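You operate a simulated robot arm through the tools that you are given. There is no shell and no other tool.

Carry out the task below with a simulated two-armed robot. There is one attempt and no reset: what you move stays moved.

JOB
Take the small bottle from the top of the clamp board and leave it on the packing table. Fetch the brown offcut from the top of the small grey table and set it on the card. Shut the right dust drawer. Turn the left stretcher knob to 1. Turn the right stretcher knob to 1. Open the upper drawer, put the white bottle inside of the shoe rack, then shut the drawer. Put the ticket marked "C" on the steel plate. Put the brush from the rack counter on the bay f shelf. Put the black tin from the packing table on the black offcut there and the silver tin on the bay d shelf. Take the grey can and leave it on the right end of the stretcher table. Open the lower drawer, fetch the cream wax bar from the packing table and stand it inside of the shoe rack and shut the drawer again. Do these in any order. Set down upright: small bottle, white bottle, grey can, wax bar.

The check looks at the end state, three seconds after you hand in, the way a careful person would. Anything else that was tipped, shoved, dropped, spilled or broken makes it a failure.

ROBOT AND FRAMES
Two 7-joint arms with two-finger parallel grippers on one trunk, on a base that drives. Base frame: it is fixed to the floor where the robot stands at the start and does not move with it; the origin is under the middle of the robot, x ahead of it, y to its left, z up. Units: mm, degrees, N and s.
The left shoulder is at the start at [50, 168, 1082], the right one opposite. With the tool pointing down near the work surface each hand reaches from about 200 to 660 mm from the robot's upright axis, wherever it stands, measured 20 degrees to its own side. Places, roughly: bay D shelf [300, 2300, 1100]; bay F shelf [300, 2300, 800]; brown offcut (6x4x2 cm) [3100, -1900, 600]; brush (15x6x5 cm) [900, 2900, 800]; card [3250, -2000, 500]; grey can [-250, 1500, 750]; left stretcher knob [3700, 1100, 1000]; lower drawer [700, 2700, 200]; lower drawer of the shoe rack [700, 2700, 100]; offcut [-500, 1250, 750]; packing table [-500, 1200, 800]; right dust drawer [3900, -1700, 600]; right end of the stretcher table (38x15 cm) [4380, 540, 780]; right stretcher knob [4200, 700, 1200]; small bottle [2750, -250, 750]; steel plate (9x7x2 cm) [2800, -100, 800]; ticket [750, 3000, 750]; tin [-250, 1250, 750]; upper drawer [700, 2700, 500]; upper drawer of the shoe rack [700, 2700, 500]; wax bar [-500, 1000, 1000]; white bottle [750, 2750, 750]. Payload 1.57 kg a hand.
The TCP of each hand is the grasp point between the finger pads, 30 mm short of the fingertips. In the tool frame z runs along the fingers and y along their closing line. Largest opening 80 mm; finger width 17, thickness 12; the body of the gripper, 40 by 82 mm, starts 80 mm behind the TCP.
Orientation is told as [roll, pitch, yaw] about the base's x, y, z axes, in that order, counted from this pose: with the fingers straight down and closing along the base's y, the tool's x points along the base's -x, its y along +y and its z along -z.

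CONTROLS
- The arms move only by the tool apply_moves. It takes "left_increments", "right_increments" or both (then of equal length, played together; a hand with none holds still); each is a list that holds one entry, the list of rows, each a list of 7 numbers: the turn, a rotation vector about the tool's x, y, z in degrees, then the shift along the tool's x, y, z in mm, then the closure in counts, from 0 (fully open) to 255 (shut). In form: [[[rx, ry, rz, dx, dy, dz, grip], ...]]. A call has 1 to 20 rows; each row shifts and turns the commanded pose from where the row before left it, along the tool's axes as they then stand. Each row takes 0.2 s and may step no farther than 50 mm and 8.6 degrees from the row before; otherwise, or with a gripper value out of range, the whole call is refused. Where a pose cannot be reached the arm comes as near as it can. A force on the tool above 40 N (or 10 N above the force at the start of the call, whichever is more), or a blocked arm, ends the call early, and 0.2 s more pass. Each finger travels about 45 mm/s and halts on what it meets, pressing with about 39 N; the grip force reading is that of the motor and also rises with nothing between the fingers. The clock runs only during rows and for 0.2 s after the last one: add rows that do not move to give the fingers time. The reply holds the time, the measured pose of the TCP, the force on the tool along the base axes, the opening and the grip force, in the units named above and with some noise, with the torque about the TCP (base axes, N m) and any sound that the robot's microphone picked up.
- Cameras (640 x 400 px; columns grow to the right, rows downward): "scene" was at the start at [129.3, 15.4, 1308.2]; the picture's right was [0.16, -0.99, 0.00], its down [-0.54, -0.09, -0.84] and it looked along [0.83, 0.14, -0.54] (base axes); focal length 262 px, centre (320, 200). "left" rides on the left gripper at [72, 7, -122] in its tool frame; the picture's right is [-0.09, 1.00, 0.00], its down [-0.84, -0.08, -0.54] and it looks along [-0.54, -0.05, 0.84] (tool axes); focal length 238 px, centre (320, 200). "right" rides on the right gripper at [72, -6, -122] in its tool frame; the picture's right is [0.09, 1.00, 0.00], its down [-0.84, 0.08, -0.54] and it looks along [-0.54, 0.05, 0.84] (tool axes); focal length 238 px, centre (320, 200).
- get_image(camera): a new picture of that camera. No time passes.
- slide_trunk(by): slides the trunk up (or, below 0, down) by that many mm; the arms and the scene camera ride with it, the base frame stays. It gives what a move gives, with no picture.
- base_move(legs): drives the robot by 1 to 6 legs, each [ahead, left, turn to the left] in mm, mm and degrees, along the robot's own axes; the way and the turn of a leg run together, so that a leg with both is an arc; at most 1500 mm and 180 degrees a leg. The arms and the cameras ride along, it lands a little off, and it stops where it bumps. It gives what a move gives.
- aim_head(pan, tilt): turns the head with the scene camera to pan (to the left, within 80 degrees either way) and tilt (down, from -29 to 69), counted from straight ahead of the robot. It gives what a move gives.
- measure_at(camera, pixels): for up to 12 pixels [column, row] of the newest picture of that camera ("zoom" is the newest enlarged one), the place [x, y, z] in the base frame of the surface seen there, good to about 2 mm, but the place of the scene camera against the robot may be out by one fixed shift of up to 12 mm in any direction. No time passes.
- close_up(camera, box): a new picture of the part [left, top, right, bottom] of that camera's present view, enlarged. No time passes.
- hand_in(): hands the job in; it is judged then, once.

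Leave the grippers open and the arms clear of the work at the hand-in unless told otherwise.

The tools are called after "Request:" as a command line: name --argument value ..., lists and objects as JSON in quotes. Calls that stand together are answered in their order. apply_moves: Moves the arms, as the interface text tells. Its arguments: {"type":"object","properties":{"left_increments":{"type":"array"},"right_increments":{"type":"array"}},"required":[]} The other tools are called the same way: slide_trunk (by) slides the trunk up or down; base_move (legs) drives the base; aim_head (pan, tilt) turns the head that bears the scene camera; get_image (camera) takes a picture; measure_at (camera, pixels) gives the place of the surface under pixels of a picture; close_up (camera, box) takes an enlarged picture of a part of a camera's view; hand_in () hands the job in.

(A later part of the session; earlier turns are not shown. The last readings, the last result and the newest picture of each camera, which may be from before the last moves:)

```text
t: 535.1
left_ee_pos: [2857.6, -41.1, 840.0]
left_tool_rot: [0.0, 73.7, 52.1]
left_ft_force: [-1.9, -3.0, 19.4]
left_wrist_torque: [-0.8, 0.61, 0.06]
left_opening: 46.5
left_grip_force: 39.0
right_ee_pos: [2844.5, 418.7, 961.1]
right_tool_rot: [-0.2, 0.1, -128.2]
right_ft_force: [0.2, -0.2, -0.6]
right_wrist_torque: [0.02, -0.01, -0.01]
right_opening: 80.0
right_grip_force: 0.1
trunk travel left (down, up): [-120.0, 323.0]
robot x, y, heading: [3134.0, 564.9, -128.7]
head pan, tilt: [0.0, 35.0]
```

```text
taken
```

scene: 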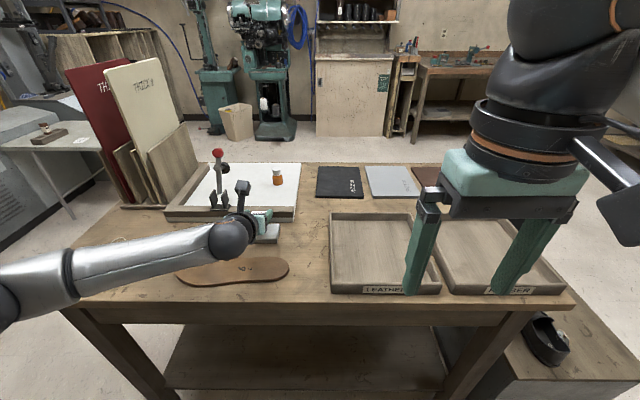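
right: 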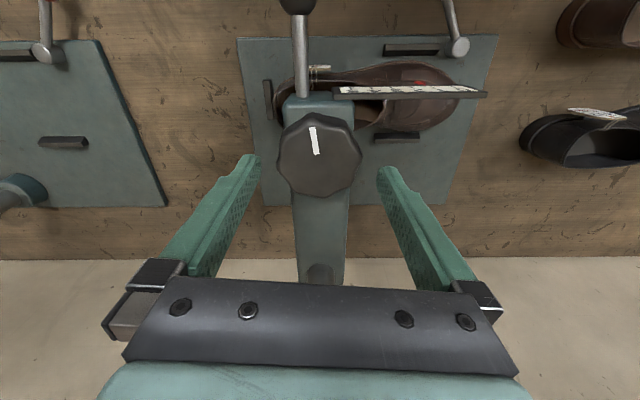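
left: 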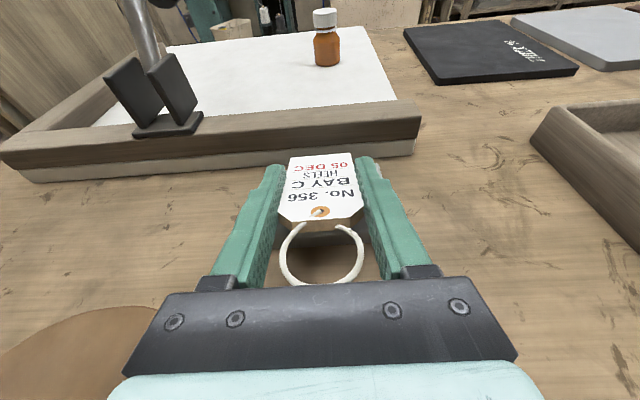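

The card's front end touches the plate (19 N, 50 mm ahead of the TCP). I ease up a little and open the fingers.

Request:
apply_moves --left_increments '[[[0, 0, 0, 1.5, 0, -0.4, 255], [0, 0, 0, 0, 0, 0, 200], [0, 0, 0, 0, 0, 0, 130], [0, 0, 0, 0, 0, 0, 90], [0, 0, 0, 0, 0, 0, 90], [0, 0, 0, 0, 0, 0, 90]]]'

Request:
get_image --camera "left"

```text
t: 536.5
left_ee_pos: [2860.1, -38.8, 834.0]
left_tool_rot: [0.0, 72.8, 52.1]
left_ft_force: [0.3, -0.2, -1.0]
left_wrist_torque: [-0.02, -0.02, -0.01]
left_opening: 51.8
left_grip_force: 0.0
right_ee_pos: [2843.0, 416.4, 961.0]
right_tool_rot: [-0.2, 0.2, -128.3]
right_ft_force: [-0.4, 0.8, -0.1]
right_wrist_torque: [0.0, -0.03, 0.01]
right_opening: 80.2
right_grip_force: 0.0
trunk travel left (down, up): [-120.0, 323.0]
robot x, y, heading: [3134.2, 569.2, -128.5]
head pan, tilt: [0.0, 35.0]
```

```text
taken
```

left: 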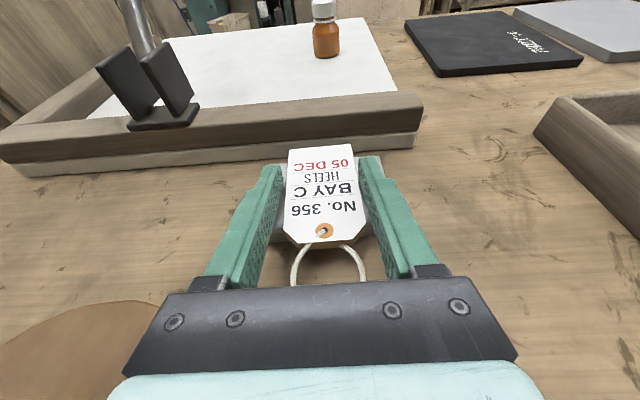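

The card has dropped flat on to the plate. I open fully, raise straight up and look.

Request:
apply_moves --left_increments '[[[0, 0, 0, 2.9, 0, -0.9, 60], [0, 0, 0, 0, 0, 0, 0], [0, 0, 0, 0, 0, 0, 0], [0, 0, 0, 0, 0, 0, 0], [0, 0, 0, 19, 0, -5.8, 0], [0, 0, 0, 38, 0, -11.6, 0], [0, 0, 0, 38, 0, -11.6, 0], [0, 0, 0, 0, 0, 0, 0]]]'

Request:
get_image --camera "left"

Request:
get_image --camera "scene"

```text
t: 538.3
left_ee_pos: [2858.2, -41.3, 937.7]
left_tool_rot: [0.0, 73.0, 52.1]
left_ft_force: [-0.2, 0.0, 0.4]
left_wrist_torque: [0.02, -0.03, -0.02]
left_opening: 80.0
left_grip_force: 0.1
right_ee_pos: [2843.7, 417.5, 961.2]
right_tool_rot: [-0.2, 0.1, -128.3]
right_ft_force: [-0.4, -0.4, -0.8]
right_wrist_torque: [-0.02, -0.02, -0.02]
right_opening: 80.1
right_grip_force: 0.2
trunk travel left (down, up): [-120.0, 323.0]
robot x, y, heading: [3130.7, 562.6, -128.4]
head pan, tilt: [0.0, 35.0]
```

```text
taken
```

left: 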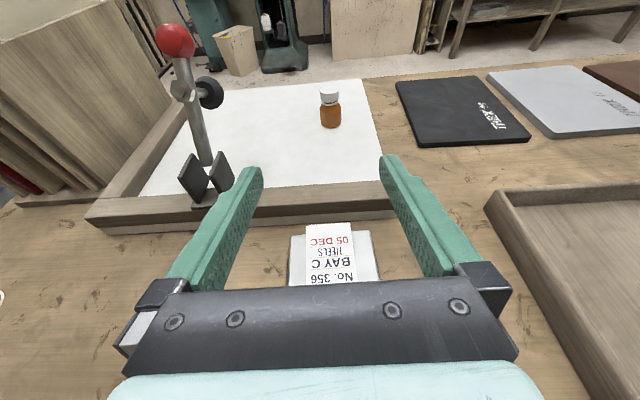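

```text
taken
```

scene: 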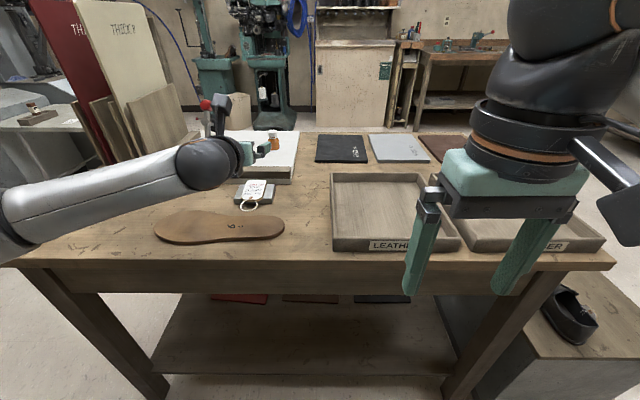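

The ticket lies squarely on the steel plate. I draw the left hand back over the edge and return it to the normal pose (untilt, unroll).

Request:
apply_moves --left_increments '[[[0, 0, 0, -12.1, 0, -39.9, 0], [0, 0, 0, -12.1, 0, -39.9, 0], [0, 0, 0, -12.1, 0, -39.9, 0], [0, 0, 0, -12.1, 0, -39.9, 0], [0, 0, 0, 0, 0, -20, 0], [0, -7.3, 0, 0, 0, 0, 0], [0, -7.3, 0, 0, 0, 0, 0], [0, -7.3, 0, 0, 0, 0, 0], [0, -7.3, 0, 0, 0, 0, 0], [0, -7.3, 0, 0, 0, 0, 0], [0, -7.3, 0, 0, 0, 0, 0], [0, -7.3, 0, 0, 0, 0, 0], [0, -7.3, 0, 0, 0, 0, 0], [0, -7.3, 0, 0, 0, 0, 0], [0, -7.3, 0, 0, 0, 0, 0], [0, 0, 0, 0, 0, 0, 0]]]'

Request:
get_image --camera "scene"

```text
t: 541.7
left_ee_pos: [2973.6, 107.3, 944.1]
left_tool_rot: [0.0, 0.0, 52.0]
left_ft_force: [0.7, -0.4, 0.4]
left_wrist_torque: [-0.02, -0.04, 0.03]
left_opening: 80.1
left_grip_force: 0.0
right_ee_pos: [2844.5, 417.4, 962.1]
right_tool_rot: [-0.2, 0.3, -128.3]
right_ft_force: [0.2, -0.6, 1.2]
right_wrist_torque: [0.0, 0.01, -0.02]
right_opening: 80.0
right_grip_force: 0.1
trunk travel left (down, up): [-120.0, 323.0]
robot x, y, heading: [3135.5, 562.9, -128.3]
head pan, tilt: [0.0, 35.0]
```

```text
taken
```

scene: 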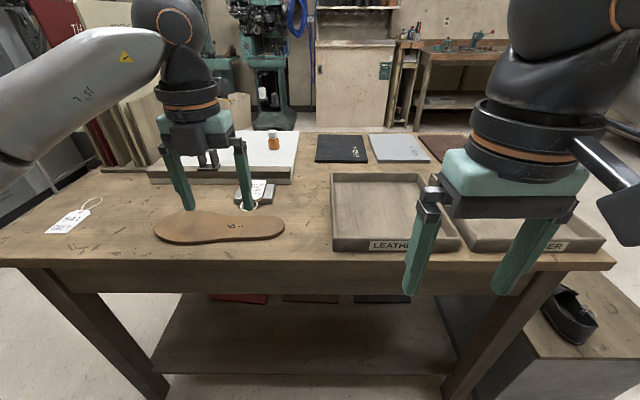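

I move it back off the bench and unroll it in two halves.

Request:
apply_moves --left_increments '[[[0, 0, 0, -40, 0, -15, 0], [0, 0, 0, -40, 0, -15, 0], [0, 0, 0, -40, 0, -15, 0], [0, 0, 8.2, 0, 0, 0, 0], [0, 0, 8.2, 0, 0, 0, 0], [0, 0, 8.2, 0, 0, 0, 0], [0, 0, 8.2, 0, 0, 0, 0], [0, 0, 8.2, 0, 0, 0, 0], [0, 0, 8.2, 0, 0, 0, 0], [0, 0, 8.2, 0, 0, 0, 0], [0, 0, 8.2, 0, 0, 0, 0], [0, 0, 8.2, 0, 0, 0, 0], [0, 0, 8.2, 0, 0, 0, 0], [0, 0, 8.2, 0, 0, 0, 0]]]'

Request:
apply_moves --left_increments '[[[0, 0, 8.2, 0, 0, 0, 0], [0, 0, 8.2, 0, 0, 0, 0], [0, 0, 8.2, 0, 0, 0, 0], [0, 0, 8.2, 0, 0, 0, 0], [0, 0, 8.2, 0, 0, 0, 0], [0, 0, 8.2, 0, 0, 0, 0], [0, 0, 8.2, 0, 0, 0, 0], [0, 0, 8.2, 0, 0, 0, 0], [0, 0, 8.2, 0, 0, 0, 0], [0, 0, 8.2, 0, 0, 0, 0], [0, 0, 7, 0, 0, 0, 0], [0, 0, 0, 0, 0, 0, 0]]]'

Request:
get_image --camera "scene"

Request:
close_up --camera "scene" --box '[150, 120, 330, 250]'

```text
t: 544.7
left_ee_pos: [3046.8, 202.9, 988.8]
left_tool_rot: [-0.1, 0.0, -38.4]
left_ft_force: [0.4, -0.7, -0.1]
left_wrist_torque: [0.02, 0.02, 0.01]
left_opening: 80.1
left_grip_force: 0.1
right_ee_pos: [2843.0, 417.8, 961.3]
right_tool_rot: [-0.2, 0.1, -128.3]
right_ft_force: [0.0, -0.3, 1.0]
right_wrist_torque: [0.01, 0.04, 0.01]
right_opening: 79.9
right_grip_force: 0.1
trunk travel left (down, up): [-120.0, 323.0]
robot x, y, heading: [3133.6, 562.8, -128.5]
head pan, tilt: [0.0, 35.0]
```

```text
t: 547.3
left_ee_pos: [3047.0, 201.1, 990.4]
left_tool_rot: [0.0, 0.0, -127.3]
left_ft_force: [0.2, 0.0, 0.2]
left_wrist_torque: [-0.03, 0.02, -0.01]
left_opening: 80.1
left_grip_force: 0.0
right_ee_pos: [2844.0, 417.6, 960.6]
right_tool_rot: [-0.1, 0.2, -128.3]
right_ft_force: [0.1, 0.1, -0.1]
right_wrist_torque: [-0.01, 0.0, 0.03]
right_opening: 80.1
right_grip_force: 0.1
trunk travel left (down, up): [-120.0, 323.0]
robot x, y, heading: [3135.0, 564.2, -128.4]
head pan, tilt: [0.0, 35.0]
```

```text
taken
```

scene: 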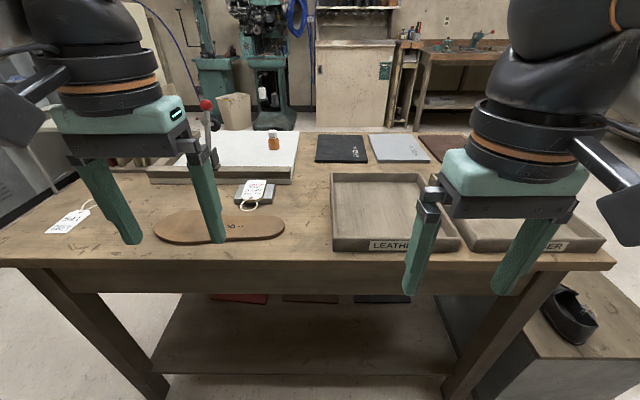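

```text
3.08 times, centred on (240, 185) of scene
```

zoom: 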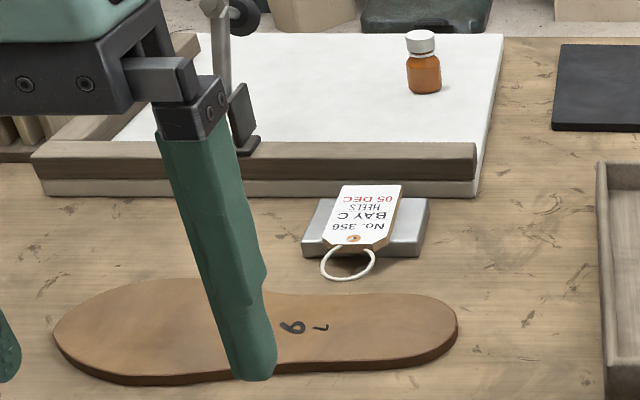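

The ticket is in place. Next the dust drawer: I turn to face the grinder side, drive along the aisle and across behind the bench end.

Request:
base_move --legs '[[0, 0, 89.4], [1060, 0, 0], [0, -640, 0]]'

Request:
aim_head --pan -20 --tilt 35

Request:
get_image --camera "scene"

```text
t: 562.3
left_ee_pos: [3953.9, -689.8, 990.2]
left_tool_rot: [0.0, 0.0, -36.9]
left_ft_force: [0.2, 0.1, 0.7]
left_wrist_torque: [-0.01, -0.01, 0.0]
left_opening: 80.1
left_grip_force: 0.1
right_ee_pos: [3738.9, -894.6, 961.0]
right_tool_rot: [-0.2, 0.2, -38.1]
right_ft_force: [-0.3, 0.5, 0.5]
right_wrist_torque: [-0.02, -0.01, -0.01]
right_opening: 80.0
right_grip_force: 0.1
trunk travel left (down, up): [-120.0, 323.0]
robot x, y, heading: [3590.7, -605.3, -38.3]
head pan, tilt: [0.0, 35.0]
```

```text
t: 563.1
left_ee_pos: [3953.8, -689.1, 989.4]
left_tool_rot: [0.0, -0.1, -36.8]
left_ft_force: [-0.2, 0.1, 0.4]
left_wrist_torque: [-0.01, -0.03, 0.04]
left_opening: 79.9
left_grip_force: 0.1
right_ee_pos: [3738.2, -893.6, 961.1]
right_tool_rot: [-0.3, 0.3, -38.2]
right_ft_force: [1.2, -0.2, -0.6]
right_wrist_torque: [0.01, 0.03, -0.01]
right_opening: 79.8
right_grip_force: 0.1
trunk travel left (down, up): [-120.0, 323.0]
robot x, y, heading: [3589.6, -607.4, -38.0]
head pan, tilt: [-20.0, 35.0]
```

```text
taken
```

scene: 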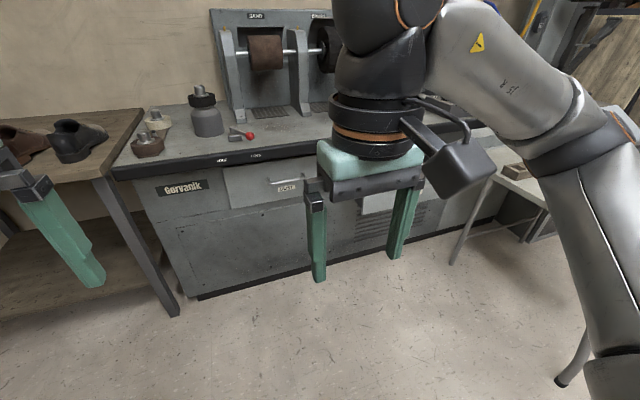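

Robot at u=1783, v=−3174. I go on right 655.

Request:
base_move --legs '[[0, -655, -0.6]]'

Request:
aim_head --pan 0 --tilt 38

Request:
get_image --camera "scene"

```text
t: 569.2
left_ee_pos: [3551.3, -1193.9, 989.4]
left_tool_rot: [-0.1, -0.1, -38.5]
left_ft_force: [1.2, -0.3, 0.2]
left_wrist_torque: [0.01, -0.02, 0.02]
left_opening: 80.1
left_grip_force: 0.1
right_ee_pos: [3330.0, -1392.6, 961.1]
right_tool_rot: [-0.3, 0.2, -39.6]
right_ft_force: [0.3, 0.3, 0.2]
right_wrist_torque: [-0.02, 0.04, 0.01]
right_opening: 79.7
right_grip_force: 0.1
trunk travel left (down, up): [-120.0, 323.0]
robot x, y, heading: [3189.9, -1103.2, -39.9]
head pan, tilt: [-20.0, 35.0]
```

```text
t: 570.0
left_ee_pos: [3551.6, -1193.0, 989.9]
left_tool_rot: [-0.1, -0.1, -38.4]
left_ft_force: [0.1, -0.1, 1.2]
left_wrist_torque: [0.0, -0.01, -0.02]
left_opening: 79.9
left_grip_force: 0.0
right_ee_pos: [3329.0, -1392.6, 961.9]
right_tool_rot: [-0.2, 0.1, -39.5]
right_ft_force: [-0.1, -0.3, -0.4]
right_wrist_torque: [-0.04, 0.01, 0.0]
right_opening: 80.1
right_grip_force: 0.1
trunk travel left (down, up): [-120.0, 323.0]
robot x, y, heading: [3189.6, -1099.2, -39.9]
head pan, tilt: [0.0, 38.0]
```

```text
taken
```

scene: 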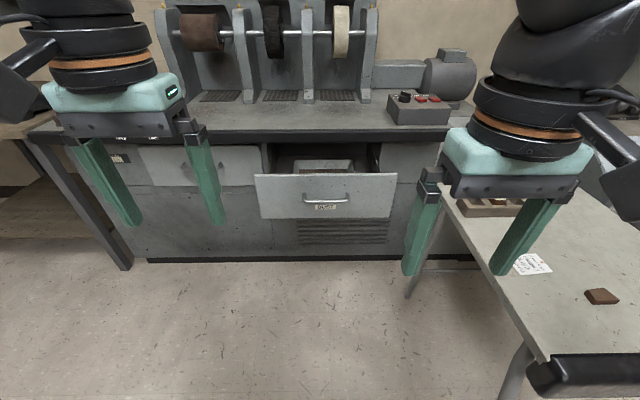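

The open drawer is straight ahead, its face between rows 175 and 215. I shift left 70 and drive 380 ahead, then ready the right hand (closed, tilted).

Request:
base_move --legs '[[0, 68, 0.9], [380, 0, 0]]'

Request:
apply_moves --right_increments '[[[0, -6.67, 0, 0, 0, 0, 255], [0, -6.67, 0, 0, 0, 0, 255], [0, -6.66, 0, 0, 0, 0, 255], [0, 0, 0, 0, 8, 0, 255], [0, 0, 0, 0, 0, 0, 255]]]'

Request:
get_image --camera "right"

Request:
get_image --camera "scene"

```text
t: 573.3
left_ee_pos: [3892.9, -1368.1, 990.2]
left_tool_rot: [0.1, 0.0, -37.1]
left_ft_force: [0.3, 0.5, 0.1]
left_wrist_torque: [0.05, 0.0, 0.0]
left_opening: 79.9
left_grip_force: 0.0
right_ee_pos: [3678.7, -1571.5, 961.6]
right_tool_rot: [-0.2, 0.2, -38.3]
right_ft_force: [-0.3, 0.6, 0.3]
right_wrist_torque: [-0.02, 0.05, 0.01]
right_opening: 80.1
right_grip_force: 0.0
trunk travel left (down, up): [-120.0, 323.0]
robot x, y, heading: [3533.4, -1279.8, -38.0]
head pan, tilt: [0.0, 38.0]
```

```text
t: 574.5
left_ee_pos: [3892.8, -1365.9, 990.0]
left_tool_rot: [0.0, -0.1, -37.0]
left_ft_force: [-1.1, -0.8, 0.0]
left_wrist_torque: [0.03, 0.02, 0.01]
left_opening: 80.2
left_grip_force: 0.0
right_ee_pos: [3681.8, -1565.0, 961.9]
right_tool_rot: [-0.2, -19.9, -38.0]
right_ft_force: [-0.2, 0.6, -0.3]
right_wrist_torque: [0.0, -0.03, 0.01]
right_opening: 0.0
right_grip_force: 14.6
trunk travel left (down, up): [-120.0, 323.0]
robot x, y, heading: [3529.8, -1276.3, -38.4]
head pan, tilt: [0.0, 38.0]
```

```text
taken
```

right: 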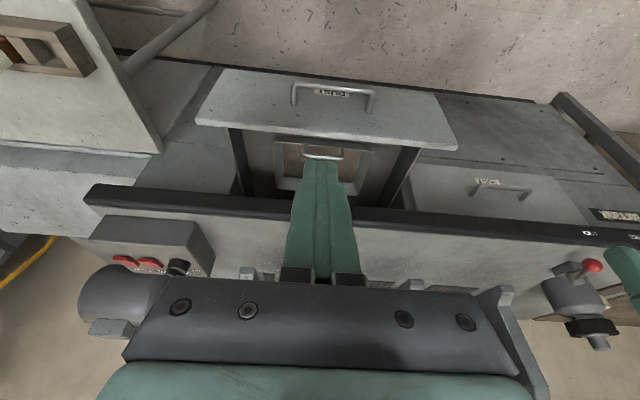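

```text
taken
```

scene: 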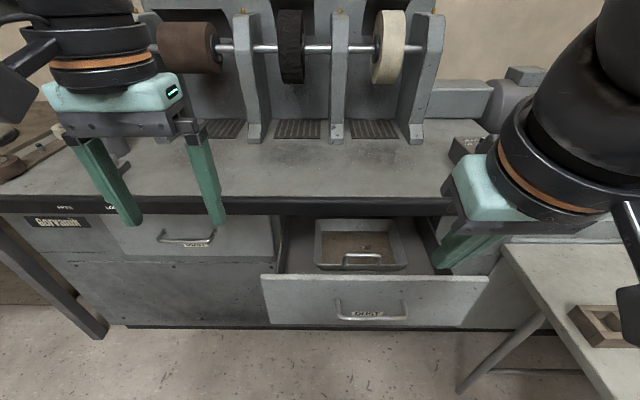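

The right camera sees the drawer front with handle at (332,95). I measure its face, top edge and handle.

Request:
measure_at --camera "right" --pixels '[[330, 130], [250, 105], [420, 115], [332, 85], [300, 95], [370, 100], [330, 118], [330, 150], [480, 190], [250, 200]]'

```text
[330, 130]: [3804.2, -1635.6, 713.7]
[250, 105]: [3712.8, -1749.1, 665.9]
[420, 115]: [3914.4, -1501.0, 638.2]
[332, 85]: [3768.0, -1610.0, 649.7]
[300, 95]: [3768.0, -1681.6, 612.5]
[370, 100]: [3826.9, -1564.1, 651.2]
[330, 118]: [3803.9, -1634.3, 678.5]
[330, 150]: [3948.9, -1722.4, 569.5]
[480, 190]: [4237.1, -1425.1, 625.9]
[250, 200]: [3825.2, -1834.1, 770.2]
```

The face is at v −3986, top edge z 714, handle at z 650; the counter overhangs above, so I push with the fingers pointing well forward (60° tilt). I move forward, tilt more and come down in front of the face above the handle.

Request:
apply_moves --right_increments '[[[0, 0, 0, -37.6, 8, 13.7, 255], [0, 0, 0, -37.6, 8, 13.7, 255], [0, -6.67, 0, 0, 6, 0, 255], [0, -6.67, 0, 0, 0, 0, 255], [0, -6.67, 0, 0, 0, 0, 255], [0, -6.67, 0, 0, 0, 0, 255], [0, -6.67, 0, 0, 0, 0, 255], [0, -6.67, 0, 0, 0, 0, 255], [0, 0, 0, 0, 0, 0, 255]]]'

Request:
get_image --camera "scene"

```text
t: 576.5
left_ee_pos: [3893.3, -1366.9, 988.1]
left_tool_rot: [0.1, -0.1, -37.1]
left_ft_force: [-0.1, -0.5, 0.3]
left_wrist_torque: [-0.03, -0.05, 0.02]
left_opening: 80.0
left_grip_force: 0.0
right_ee_pos: [3759.2, -1596.9, 960.7]
right_tool_rot: [-0.2, -59.9, -37.9]
right_ft_force: [-1.1, 0.3, -0.4]
right_wrist_torque: [0.01, -0.01, -0.02]
right_opening: 0.0
right_grip_force: 21.5
trunk travel left (down, up): [-120.0, 323.0]
robot x, y, heading: [3530.8, -1279.9, -38.3]
head pan, tilt: [0.0, 38.0]
```

```text
taken
```

scene: 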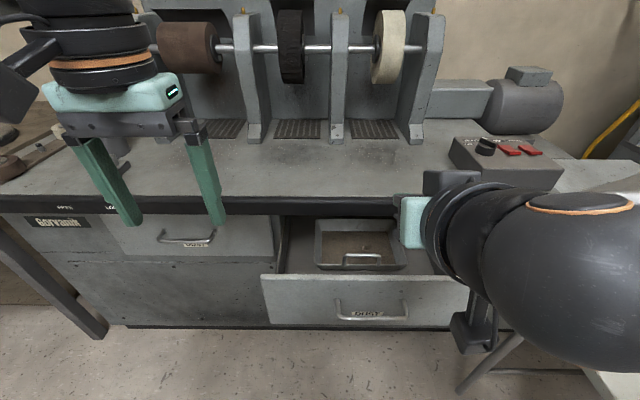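

Right TCP at u=1118, v=−3927. I go down to z≈705.

Request:
apply_moves --right_increments '[[[0, 0, 0, 37, 0, 21.3, 255], [0, 0, 0, 37, 0, 21.3, 255], [0, 0, 0, 37, 0, 21.3, 255], [0, 0, 0, 37, 0, 21.3, 255], [0, 0, 0, 37, 0, 21.3, 255], [0, 0, 0, 37, 0, 21.3, 255], [0, 0, 0, 0, 0, 0, 255]]]'

Request:
get_image --camera "right"

Request:
get_image --camera "scene"

```text
t: 578.1
left_ee_pos: [3893.3, -1368.3, 988.4]
left_tool_rot: [0.0, -0.1, -37.1]
left_ft_force: [-0.1, 0.9, -0.9]
left_wrist_torque: [0.02, -0.02, -0.03]
left_opening: 80.3
left_grip_force: 0.0
right_ee_pos: [3788.3, -1596.4, 711.8]
right_tool_rot: [-0.3, -59.8, -37.9]
right_ft_force: [-0.2, 0.0, -0.1]
right_wrist_torque: [0.03, 0.03, -0.01]
right_opening: 0.0
right_grip_force: 22.1
right hand out of reach, approached as far as the arm can: row 1, 2, 3
trunk travel left (down, up): [-120.0, 323.0]
robot x, y, heading: [3529.6, -1282.0, -38.2]
head pan, tilt: [0.0, 38.0]
```

```text
taken
```

right: 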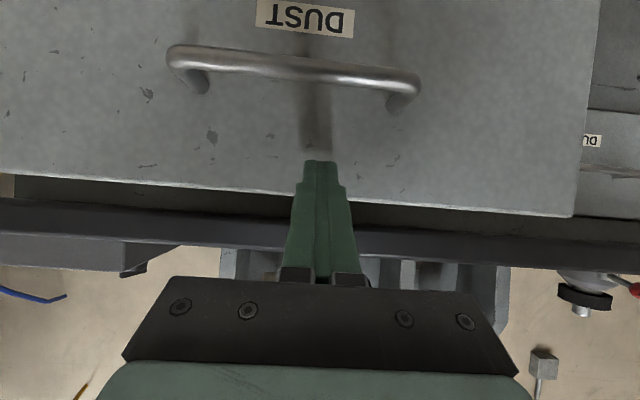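

```text
taken
```

scene: 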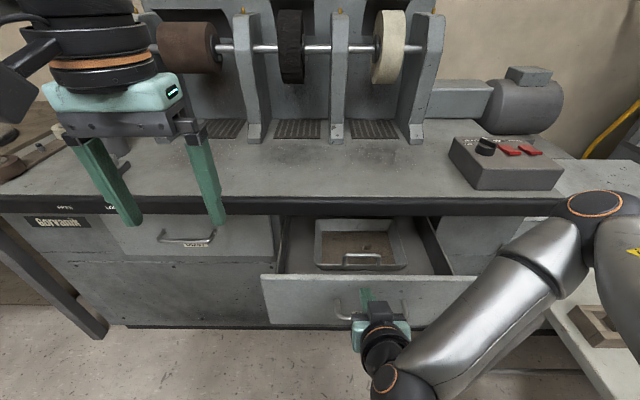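

Tips are near the face at z≈697. I lower 8 mm and push slowly.

Request:
apply_moves --right_increments '[[[0, 0, 0, 7, 0, 4, 255], [0, 0, 0, -1.5, 0, 2.6, 255], [0, 0, 0, -1.5, 0, 2.6, 255], [0, 0, 0, -2, 0, 3.46, 255], [0, 0, 0, -3, 0, 5.2, 255], [0, 0, 0, -4, 0, 6.9, 255], [0, 0, 0, -5, 0, 8.66, 255], [0, 0, 0, -5, 0, 8.66, 255], [0, 0, 0, -5, 0, 8.66, 255], [0, 0, 0, -5, 0, 8.66, 255], [0, 0, 0, -5, 0, 8.66, 255], [0, 0, 0, -5, 0, 8.66, 255], [0, 0, 0, -5, 0, 8.66, 255], [0, 0, 0, -5, 0, 8.66, 255], [0, 0, 0, -5, 0, 8.66, 255], [0, 0, 0, -5, 0, 8.66, 255], [0, 0, 0, -5, 0, 8.66, 255], [0, 0, 0, -4, 0, 6.9, 255], [0, 0, 0, -2, 0, 3.46, 255], [0, 0, 0, 0, 0, 0, 255]]]'

Request:
get_image --camera "right"

Request:
get_image --camera "scene"

```text
t: 582.3
left_ee_pos: [3892.2, -1366.8, 989.7]
left_tool_rot: [0.1, -0.1, -37.1]
left_ft_force: [-0.2, 0.2, -0.2]
left_wrist_torque: [0.0, 0.02, -0.05]
left_opening: 79.9
left_grip_force: 0.1
right_ee_pos: [3903.2, -1685.3, 702.9]
right_tool_rot: [-0.4, -59.8, -37.8]
right_ft_force: [0.2, 1.6, 1.3]
right_wrist_torque: [-0.01, -0.01, 0.0]
right_opening: 0.0
right_grip_force: 21.4
trunk travel left (down, up): [-120.0, 323.0]
robot x, y, heading: [3531.2, -1276.5, -38.6]
head pan, tilt: [0.0, 38.0]
```

```text
taken
```

right: 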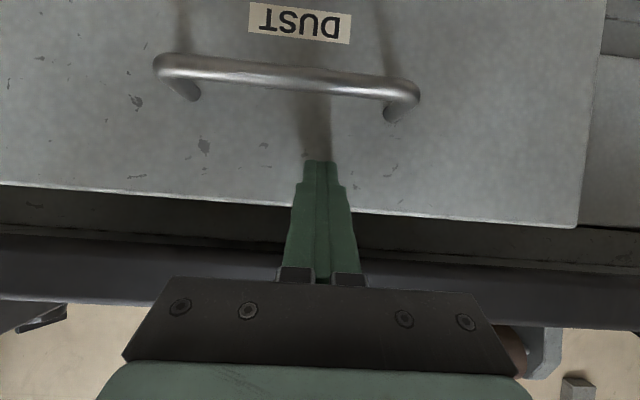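

```text
taken
```

scene: 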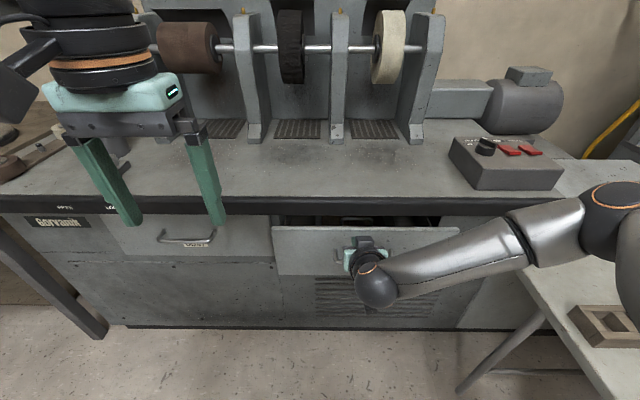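

The drawer is about 66 mm from shut. I push on, slowing at the end.

Request:
apply_moves --right_increments '[[[0, 0, 0, -1.5, 0, 2.6, 255], [0, 0, 0, -2.5, 0, 4.3, 255], [0, 0, 0, -4, 0, 6.9, 255], [0, 0, 0, -5, 0, 8.66, 255], [0, 0, 0, -5, 0, 8.66, 255], [0, 0, 0, -5, 0, 8.66, 255], [0, 0, 0, -4, 0, 6.9, 255], [0, 0, 0, -2, 0, 3.46, 255], [0, 0, 0, -1, 0, 1.73, 255], [0, 0, 0, -0.5, 0, 0.87, 255], [0, 0, 0, -0.5, 0, 0.87, 255], [0, 0, 0, 0, 0, 0, 255]]]'

Request:
get_image --camera "right"

Request:
measure_at --camera "right" --pixels '[[150, 150], [450, 170], [620, 150], [330, 205]]'

```text
t: 584.9
left_ee_pos: [3893.6, -1367.2, 989.2]
left_tool_rot: [0.0, -0.1, -37.0]
left_ft_force: [-0.3, -0.3, -0.3]
left_wrist_torque: [0.01, 0.04, -0.01]
left_opening: 80.1
left_grip_force: 0.0
right_ee_pos: [3952.4, -1723.9, 703.6]
right_tool_rot: [-0.3, -59.9, -37.8]
right_ft_force: [-1.3, 1.4, 1.1]
right_wrist_torque: [0.03, 0.03, 0.03]
right_opening: 0.0
right_grip_force: 21.4
trunk travel left (down, up): [-120.0, 323.0]
robot x, y, heading: [3531.0, -1277.1, -38.5]
head pan, tilt: [0.0, 38.0]
```

```text
taken
```

right: 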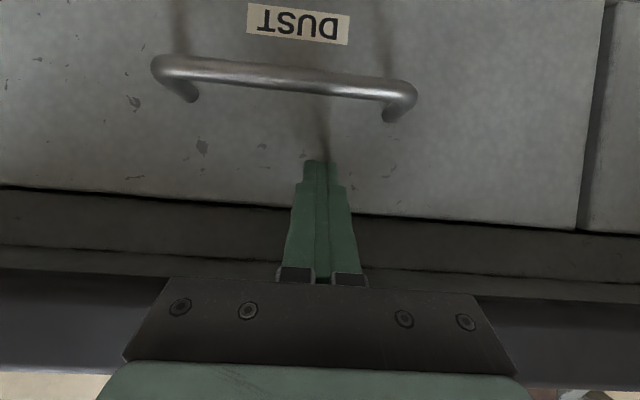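

```text
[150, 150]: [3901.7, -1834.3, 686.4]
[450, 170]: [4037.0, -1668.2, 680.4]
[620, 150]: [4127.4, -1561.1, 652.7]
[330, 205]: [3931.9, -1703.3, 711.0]
```

Face at v −4188; the neighbour is at −4191.5. I push 1 mm steps until it stops.

Request:
apply_moves --right_increments '[[[0, 0, 0, -0.5, 0, 0.87, 255], [0, 0, 0, -0.5, 0, 0.87, 255], [0, 0, 0, -0.5, 0, 0.87, 255], [0, 0, 0, -0.5, 0, 0.87, 255], [0, 0, 0, -0.5, 0, 0.87, 255], [0, 0, 0, 0, 0, 0, 255]]]'

Request:
get_image --camera "right"

Request:
measure_at --camera "right" --pixels '[[150, 150], [450, 170], [620, 150]]'

```text
t: 586.3
left_ee_pos: [3893.0, -1368.0, 990.2]
left_tool_rot: [0.0, -0.1, -37.1]
left_ft_force: [-0.3, 0.3, -0.3]
left_wrist_torque: [0.03, 0.0, 0.0]
left_opening: 80.0
left_grip_force: 0.1
right_ee_pos: [3957.2, -1726.8, 703.5]
right_tool_rot: [-0.4, -59.9, -37.8]
right_ft_force: [-3.7, 3.1, -1.9]
right_wrist_torque: [0.02, 0.11, 0.0]
right_opening: 0.1
right_grip_force: 21.6
trunk travel left (down, up): [-120.0, 323.0]
robot x, y, heading: [3532.0, -1282.1, -38.3]
head pan, tilt: [0.0, 38.0]
```

```text
taken
```

right: 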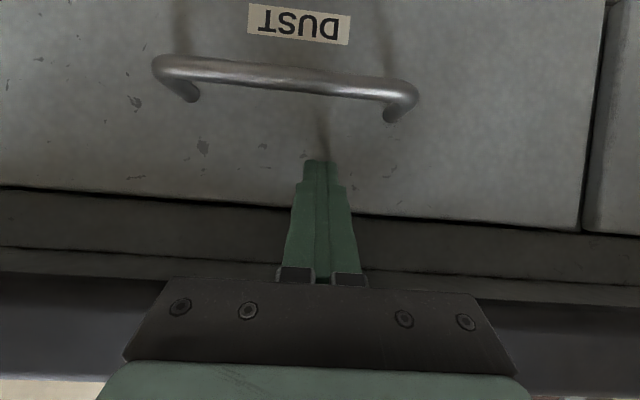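

```text
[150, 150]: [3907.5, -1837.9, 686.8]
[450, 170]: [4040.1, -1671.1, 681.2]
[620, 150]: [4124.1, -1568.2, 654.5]
```

Flush with its neighbour now (−4193). One more small press to be sure it is home.

Request:
apply_moves --right_increments '[[[0, 0, 0, -0.5, 0, 0.87, 255], [0, 0, 0, -0.5, 0, 0.87, 255], [0, 0, 0, 0, 0, 0, 255]]]'

```text
t: 587.1
left_ee_pos: [3891.5, -1367.4, 990.7]
left_tool_rot: [0.0, -0.2, -37.2]
left_ft_force: [0.6, -0.9, -0.6]
left_wrist_torque: [0.03, 0.0, 0.02]
left_opening: 80.0
left_grip_force: 0.0
right_ee_pos: [3956.3, -1726.1, 702.1]
right_tool_rot: [-0.3, -59.7, -37.7]
right_ft_force: [-22.8, 16.2, 1.6]
right_wrist_torque: [-0.15, 0.31, -0.05]
right_opening: 0.2
right_grip_force: 20.8
trunk travel left (down, up): [-120.0, 323.0]
robot x, y, heading: [3531.3, -1280.2, -38.2]
head pan, tilt: [0.0, 38.0]
```

The drawer is shut (28 N). I draw the hand back, up, untilt and open it.

Request:
apply_moves --right_increments '[[[0, 0, 0, 20, 0, -34.6, 255], [0, 0, 0, 20, 0, -34.6, 255], [0, 0, 0, 20, 0, -34.6, 255], [0, 0, 0, 20, 0, -34.6, 255], [0, 0, 0, 20, 0, -34.6, 255], [0, 7.5, 0, -20, 0, -30, 255], [0, 7.5, 0, -20, 0, -30, 255], [0, 7.5, 0, -15, 0, -30, 200], [0, 7.5, 0, -10, 0, -30, 100], [0, 7.5, 0, 0, 0, -30, 0], [0, 7.5, 0, 0, 0, -30, 0], [0, 7.5, 0, 0, 0, -30, 0], [0, 7.3, 0, 0, 0, -30, 0], [0, 0, 0, 0, 0, 0, 0]]]'

Request:
get_image --camera "scene"

```text
t: 590.1
left_ee_pos: [3892.0, -1367.8, 990.0]
left_tool_rot: [-0.1, -0.2, -37.1]
left_ft_force: [-0.2, -0.1, 0.0]
left_wrist_torque: [0.01, 0.0, -0.02]
left_opening: 79.9
left_grip_force: 0.1
right_ee_pos: [3734.7, -1552.3, 945.0]
right_tool_rot: [-0.2, 0.1, -38.2]
right_ft_force: [0.4, -0.8, 0.8]
right_wrist_torque: [0.0, -0.01, -0.02]
right_opening: 80.0
right_grip_force: 0.0
trunk travel left (down, up): [-120.0, 323.0]
robot x, y, heading: [3534.5, -1282.4, -38.2]
head pan, tilt: [0.0, 38.0]
```

```text
taken
```

scene: 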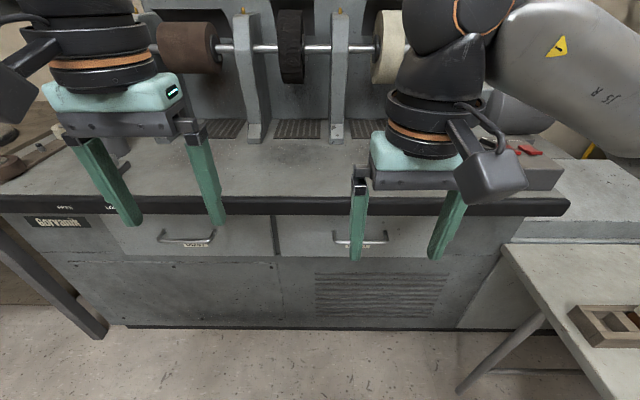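

The drawer is flush. Before turning to the grey table I measure where its left legs stand.

Request:
measure_at --camera "scene" --pixels '[[462, 388], [500, 350], [540, 318], [500, 370], [570, 370], [505, 250], [600, 395]]'

Request:
aim_head --pan -60 --tilt 50

Request:
get_image --camera "scene"

```text
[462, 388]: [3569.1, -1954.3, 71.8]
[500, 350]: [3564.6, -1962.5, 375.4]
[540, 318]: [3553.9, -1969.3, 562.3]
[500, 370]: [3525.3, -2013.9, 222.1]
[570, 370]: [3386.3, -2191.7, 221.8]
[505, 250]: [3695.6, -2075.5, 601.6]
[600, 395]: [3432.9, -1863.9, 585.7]
```

```text
t: 591.4
left_ee_pos: [3893.1, -1367.6, 989.4]
left_tool_rot: [0.0, -0.1, -37.1]
left_ft_force: [0.6, 0.0, 0.0]
left_wrist_torque: [0.01, 0.02, -0.02]
left_opening: 79.7
left_grip_force: 0.1
right_ee_pos: [3734.1, -1551.0, 945.0]
right_tool_rot: [-0.1, 0.0, -38.2]
right_ft_force: [-0.5, 0.3, 0.3]
right_wrist_torque: [0.04, -0.01, 0.03]
right_opening: 80.0
right_grip_force: 0.1
trunk travel left (down, up): [-120.0, 323.0]
robot x, y, heading: [3530.0, -1278.8, -38.3]
head pan, tilt: [-60.0, 50.0]
```

```text
taken
```

scene: 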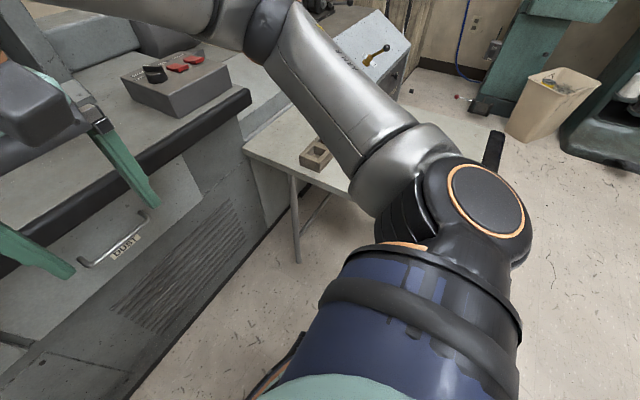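

The table's left legs stand at u≈720. I turn right to face the table from its left side and drive up to u≈1035.

Request:
base_move --legs '[[0, 0, -90.7]]'

Request:
aim_head --pan 0 --tilt 40

Request:
get_image --camera "scene"

```text
t: 595.5
left_ee_pos: [3457.6, -1645.2, 988.4]
left_tool_rot: [0.1, -0.1, -124.9]
left_ft_force: [0.2, -0.3, 0.2]
left_wrist_torque: [-0.03, 0.0, -0.01]
left_opening: 79.7
left_grip_force: 0.1
right_ee_pos: [3267.1, -1493.2, 944.2]
right_tool_rot: [-0.2, 0.0, -126.1]
right_ft_force: [0.4, -0.9, -0.4]
right_wrist_torque: [0.0, 0.01, -0.03]
right_opening: 79.9
right_grip_force: 0.1
trunk travel left (down, up): [-120.0, 323.0]
robot x, y, heading: [3527.4, -1278.9, -126.1]
head pan, tilt: [-60.0, 50.0]
```

```text
t: 596.8
left_ee_pos: [3456.3, -1646.7, 989.4]
left_tool_rot: [-0.1, -0.2, -124.9]
left_ft_force: [0.1, -0.2, 0.1]
left_wrist_torque: [-0.03, 0.02, -0.03]
left_opening: 80.2
left_grip_force: 0.0
right_ee_pos: [3267.4, -1494.9, 945.6]
right_tool_rot: [-0.1, 0.0, -126.2]
right_ft_force: [-0.2, 0.3, -0.1]
right_wrist_torque: [0.0, 0.04, 0.02]
right_opening: 80.2
right_grip_force: 0.0
trunk travel left (down, up): [-120.0, 323.0]
robot x, y, heading: [3528.3, -1279.4, -125.9]
head pan, tilt: [0.0, 40.0]
```

```text
taken
```

scene: 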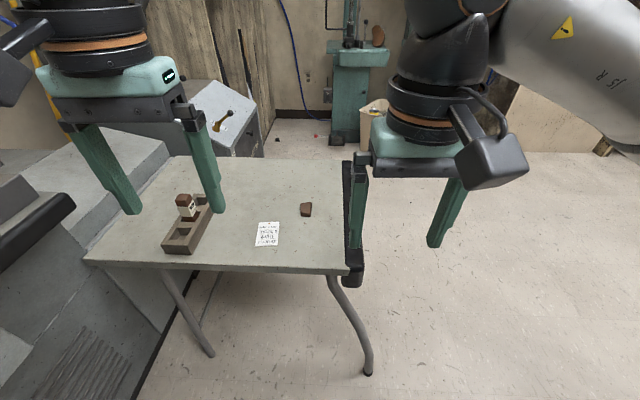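

The table is ahead: card at (268,235), brown offcut at (306,210), a wooden holder at left. I measure feet and objects.

Request:
measure_at --camera "scene" --pixels '[[212, 355], [368, 372], [268, 235], [306, 208], [258, 245], [280, 224], [345, 270], [90, 262], [190, 225], [350, 180]]'

Request:
close_up --camera "scene" --box '[150, 180, 360, 290]'

```text
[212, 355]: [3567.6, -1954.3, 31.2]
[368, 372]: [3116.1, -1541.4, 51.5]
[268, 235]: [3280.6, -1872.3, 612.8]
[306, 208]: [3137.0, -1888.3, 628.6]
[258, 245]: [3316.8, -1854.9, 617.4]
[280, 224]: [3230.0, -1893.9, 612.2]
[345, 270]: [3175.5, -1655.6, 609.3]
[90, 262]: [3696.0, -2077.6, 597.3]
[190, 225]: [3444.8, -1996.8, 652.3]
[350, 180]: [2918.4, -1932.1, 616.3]
```

```text
3.05 times, centred on (255, 235) of scene
```

zoom: 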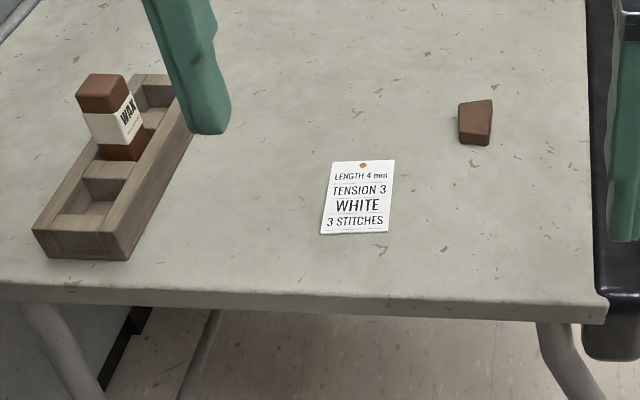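

The front-left foot stands at u=758, so I stop at u≈1065. I correct the heading and drive ahead 150.

Request:
base_move --legs '[[0, 0, -2.9], [150, 0, 0]]'

Request:
get_image --camera "left"

Request:
get_image --camera "scene"

```text
t: 598.6
left_ee_pos: [3344.5, -1757.3, 989.3]
left_tool_rot: [0.0, 0.0, -127.8]
left_ft_force: [-0.8, 0.4, -0.3]
left_wrist_torque: [0.0, 0.0, 0.0]
left_opening: 79.9
left_grip_force: 0.0
right_ee_pos: [3161.3, -1597.3, 945.1]
right_tool_rot: [-0.2, -0.1, -128.9]
right_ft_force: [-0.1, 0.5, 0.0]
right_wrist_torque: [0.01, 0.02, 0.01]
right_opening: 80.1
right_grip_force: 0.0
trunk travel left (down, up): [-120.0, 323.0]
robot x, y, heading: [3434.7, -1398.8, -129.1]
head pan, tilt: [0.0, 40.0]
```

```text
taken
```

left: 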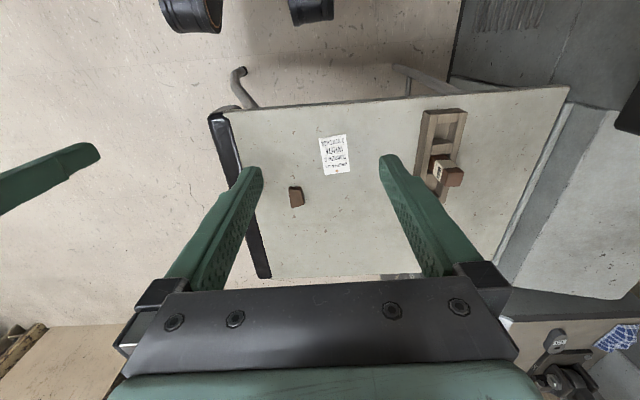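

```text
taken
```

scene: 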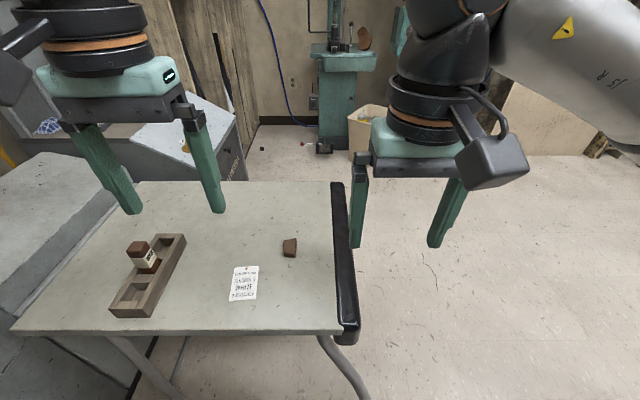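

The left camera sees the offcut at (297,196) and the card at (334,155). I enlarge and measure both.

Request:
close_up --camera "left" --box '[260, 120, 380, 220]'

Request:
measure_at --camera "zoom" --pixels '[[175, 330], [150, 270], [205, 270], [160, 360], [205, 355], [330, 70], [440, 70], [340, 215], [455, 210], [390, 140], [178, 300]]'

```text
4.00 times, centred on (320, 170) of left
```

zoom: 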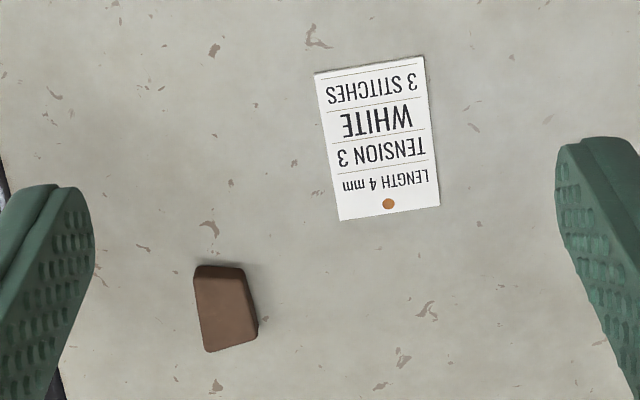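

```text
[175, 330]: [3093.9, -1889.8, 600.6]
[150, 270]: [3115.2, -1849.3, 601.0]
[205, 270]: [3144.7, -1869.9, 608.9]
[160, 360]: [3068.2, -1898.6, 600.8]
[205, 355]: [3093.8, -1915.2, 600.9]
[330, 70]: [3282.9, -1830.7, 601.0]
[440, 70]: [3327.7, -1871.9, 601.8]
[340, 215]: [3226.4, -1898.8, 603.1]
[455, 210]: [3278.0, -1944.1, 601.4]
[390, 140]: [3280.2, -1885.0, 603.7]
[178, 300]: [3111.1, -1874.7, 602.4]
```

I measure the offcut's top more closely.

Request:
measure_at --camera "zoom" --pixels '[[225, 310], [203, 285], [238, 282], [250, 330], [212, 343], [225, 272], [252, 300], [318, 76], [422, 60], [436, 203], [342, 217]]'

```text
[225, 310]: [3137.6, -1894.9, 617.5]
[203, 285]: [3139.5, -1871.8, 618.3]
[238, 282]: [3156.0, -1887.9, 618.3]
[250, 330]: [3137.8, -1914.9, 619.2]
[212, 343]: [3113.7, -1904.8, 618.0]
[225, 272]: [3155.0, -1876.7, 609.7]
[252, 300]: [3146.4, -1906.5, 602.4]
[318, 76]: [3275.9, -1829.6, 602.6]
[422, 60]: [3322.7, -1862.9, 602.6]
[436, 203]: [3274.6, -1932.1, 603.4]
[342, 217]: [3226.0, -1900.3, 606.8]
```

The offcut's top centre is (3136.7, −1894.9), z 618, long side pointing away from me. I lower the left hand to z≈750 and move over it.

Request:
apply_moves --left_increments '[[[0, 0, 0, 0, 0, 48, 0], [0, 0, 0, 0, 0, 48, 0], [0, 0, 0, 0, 0, 48, 0], [0, 0, 0, 0, 0, 48, 0], [0, 0, 0, 0, 0, 47, 0], [0, 0, 0, -39.3, -13.3, 0, 0], [0, 0, 0, -39.3, -13.3, 0, 0], [0, 0, 0, -39.3, -13.3, 0, 0], [0, 0, 0, -39.3, -13.3, 0, 0], [0, 0, 0, -39.3, -13.3, 0, 0], [0, 0, 0, -39.3, -13.3, 0, 0], [0, 0, 0, 0, 0, 0, 0]]]'

Request:
get_image --camera "left"

```text
t: 601.2
left_ee_pos: [3138.1, -1895.5, 748.0]
left_tool_rot: [0.0, -0.1, -127.9]
left_ft_force: [-1.2, 0.4, 0.2]
left_wrist_torque: [0.01, -0.01, -0.02]
left_opening: 80.0
left_grip_force: 0.2
right_ee_pos: [3161.7, -1597.4, 944.3]
right_tool_rot: [-0.3, 0.0, -129.0]
right_ft_force: [-0.6, 0.9, 0.8]
right_wrist_torque: [-0.01, 0.02, -0.02]
right_opening: 79.6
right_grip_force: 0.0
trunk travel left (down, up): [-120.0, 323.0]
robot x, y, heading: [3436.4, -1398.4, -129.0]
head pan, tilt: [0.0, 40.0]
```

```text
taken
```

left: 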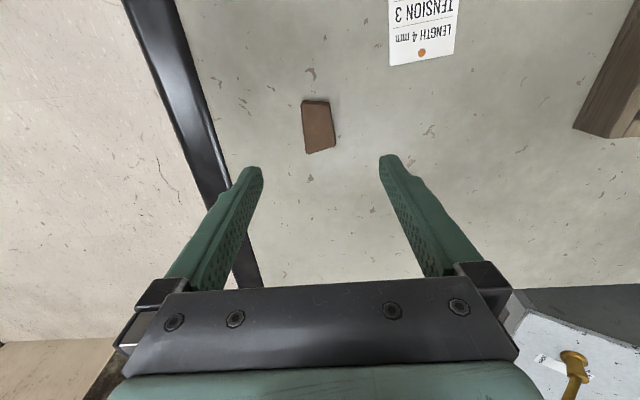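

The offcut is at (318,127), centred. I measure it again.

Request:
measure_at --camera "left" --pixels '[[318, 127], [306, 106], [327, 104], [333, 145], [310, 150], [303, 125], [332, 120]]'

Request:
close_up --camera "left" --box '[260, 70, 380, 180]'

```text
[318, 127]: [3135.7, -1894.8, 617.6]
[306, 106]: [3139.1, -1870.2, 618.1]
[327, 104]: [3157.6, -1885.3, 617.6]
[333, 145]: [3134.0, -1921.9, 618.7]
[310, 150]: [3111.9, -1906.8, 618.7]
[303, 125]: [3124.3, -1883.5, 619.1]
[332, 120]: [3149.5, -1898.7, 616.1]
```

```text
3.64 times, centred on (320, 125) of left
```

zoom: 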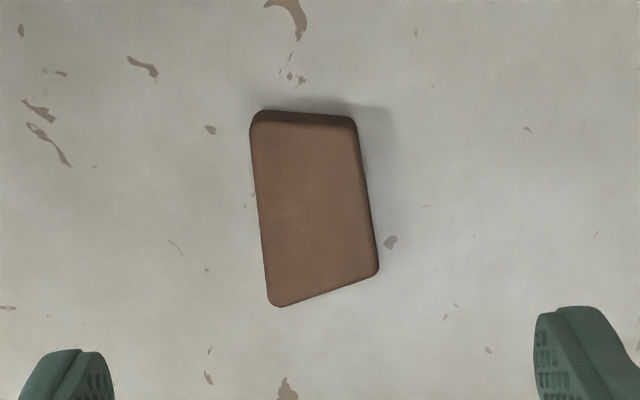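

Its sides are parallel to my fingers. I go down to TCP z 634 and close.

Request:
apply_moves --left_increments '[[[0, 0, 0, -2, -1.7, 40, 0], [0, 0, 0, 0, 0, 40, 0], [0, 0, 0, 0, 0, 33, 0], [0, 0, 0, 0, 0, 0, 0]]]'

Request:
get_image --camera "left"

```text
t: 602.2
left_ee_pos: [3134.3, -1897.0, 636.9]
left_tool_rot: [0.0, -0.1, -127.9]
left_ft_force: [-0.2, -0.2, 0.4]
left_wrist_torque: [-0.01, 0.01, 0.02]
left_opening: 79.9
left_grip_force: 0.1
right_ee_pos: [3162.9, -1597.6, 945.2]
right_tool_rot: [-0.2, 0.0, -128.9]
right_ft_force: [-0.3, 0.0, -0.2]
right_wrist_torque: [0.02, -0.02, 0.02]
right_opening: 80.0
right_grip_force: 0.0
trunk travel left (down, up): [-120.0, 323.0]
robot x, y, heading: [3437.3, -1397.1, -128.7]
head pan, tilt: [0.0, 40.0]
```

```text
taken
```

left: 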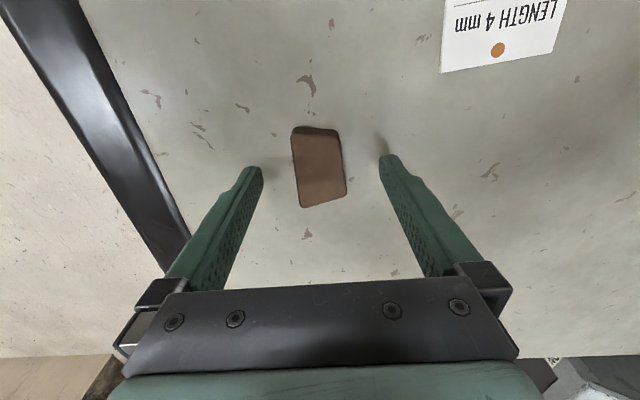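

Three mm lower, then close.

Request:
apply_moves --left_increments '[[[0, 0, 0, 0, 0, 2.5, 0], [0, 0, 0, 0, 0, 0, 0], [0, 0, 0, 0, 0, 0, 150], [0, 0, 0, 0, 0, 0, 255], [0, 0, 0, 0, 0, 0, 255], [0, 0, 0, 0, 0, 0, 255], [0, 0, 0, 0, 0, 0, 255]]]'

Request:
get_image --camera "left"

```text
t: 603.8
left_ee_pos: [3134.3, -1897.4, 633.9]
left_tool_rot: [0.1, 0.0, -127.8]
left_ft_force: [-0.5, 0.0, 0.4]
left_wrist_torque: [0.02, 0.02, 0.02]
left_opening: 32.6
left_grip_force: 32.9
right_ee_pos: [3161.7, -1597.6, 945.3]
right_tool_rot: [-0.2, -0.1, -128.9]
right_ft_force: [-0.8, 0.5, 0.5]
right_wrist_torque: [-0.02, -0.05, -0.05]
right_opening: 80.1
right_grip_force: 0.0
trunk travel left (down, up): [-120.0, 323.0]
robot x, y, heading: [3434.0, -1396.9, -129.0]
head pan, tilt: [0.0, 40.0]
```

```text
taken
```

left: 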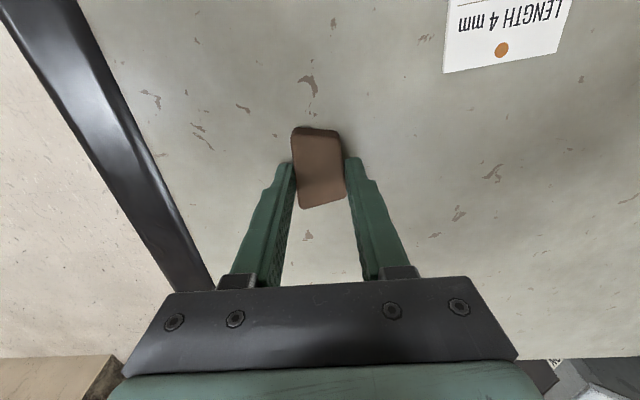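

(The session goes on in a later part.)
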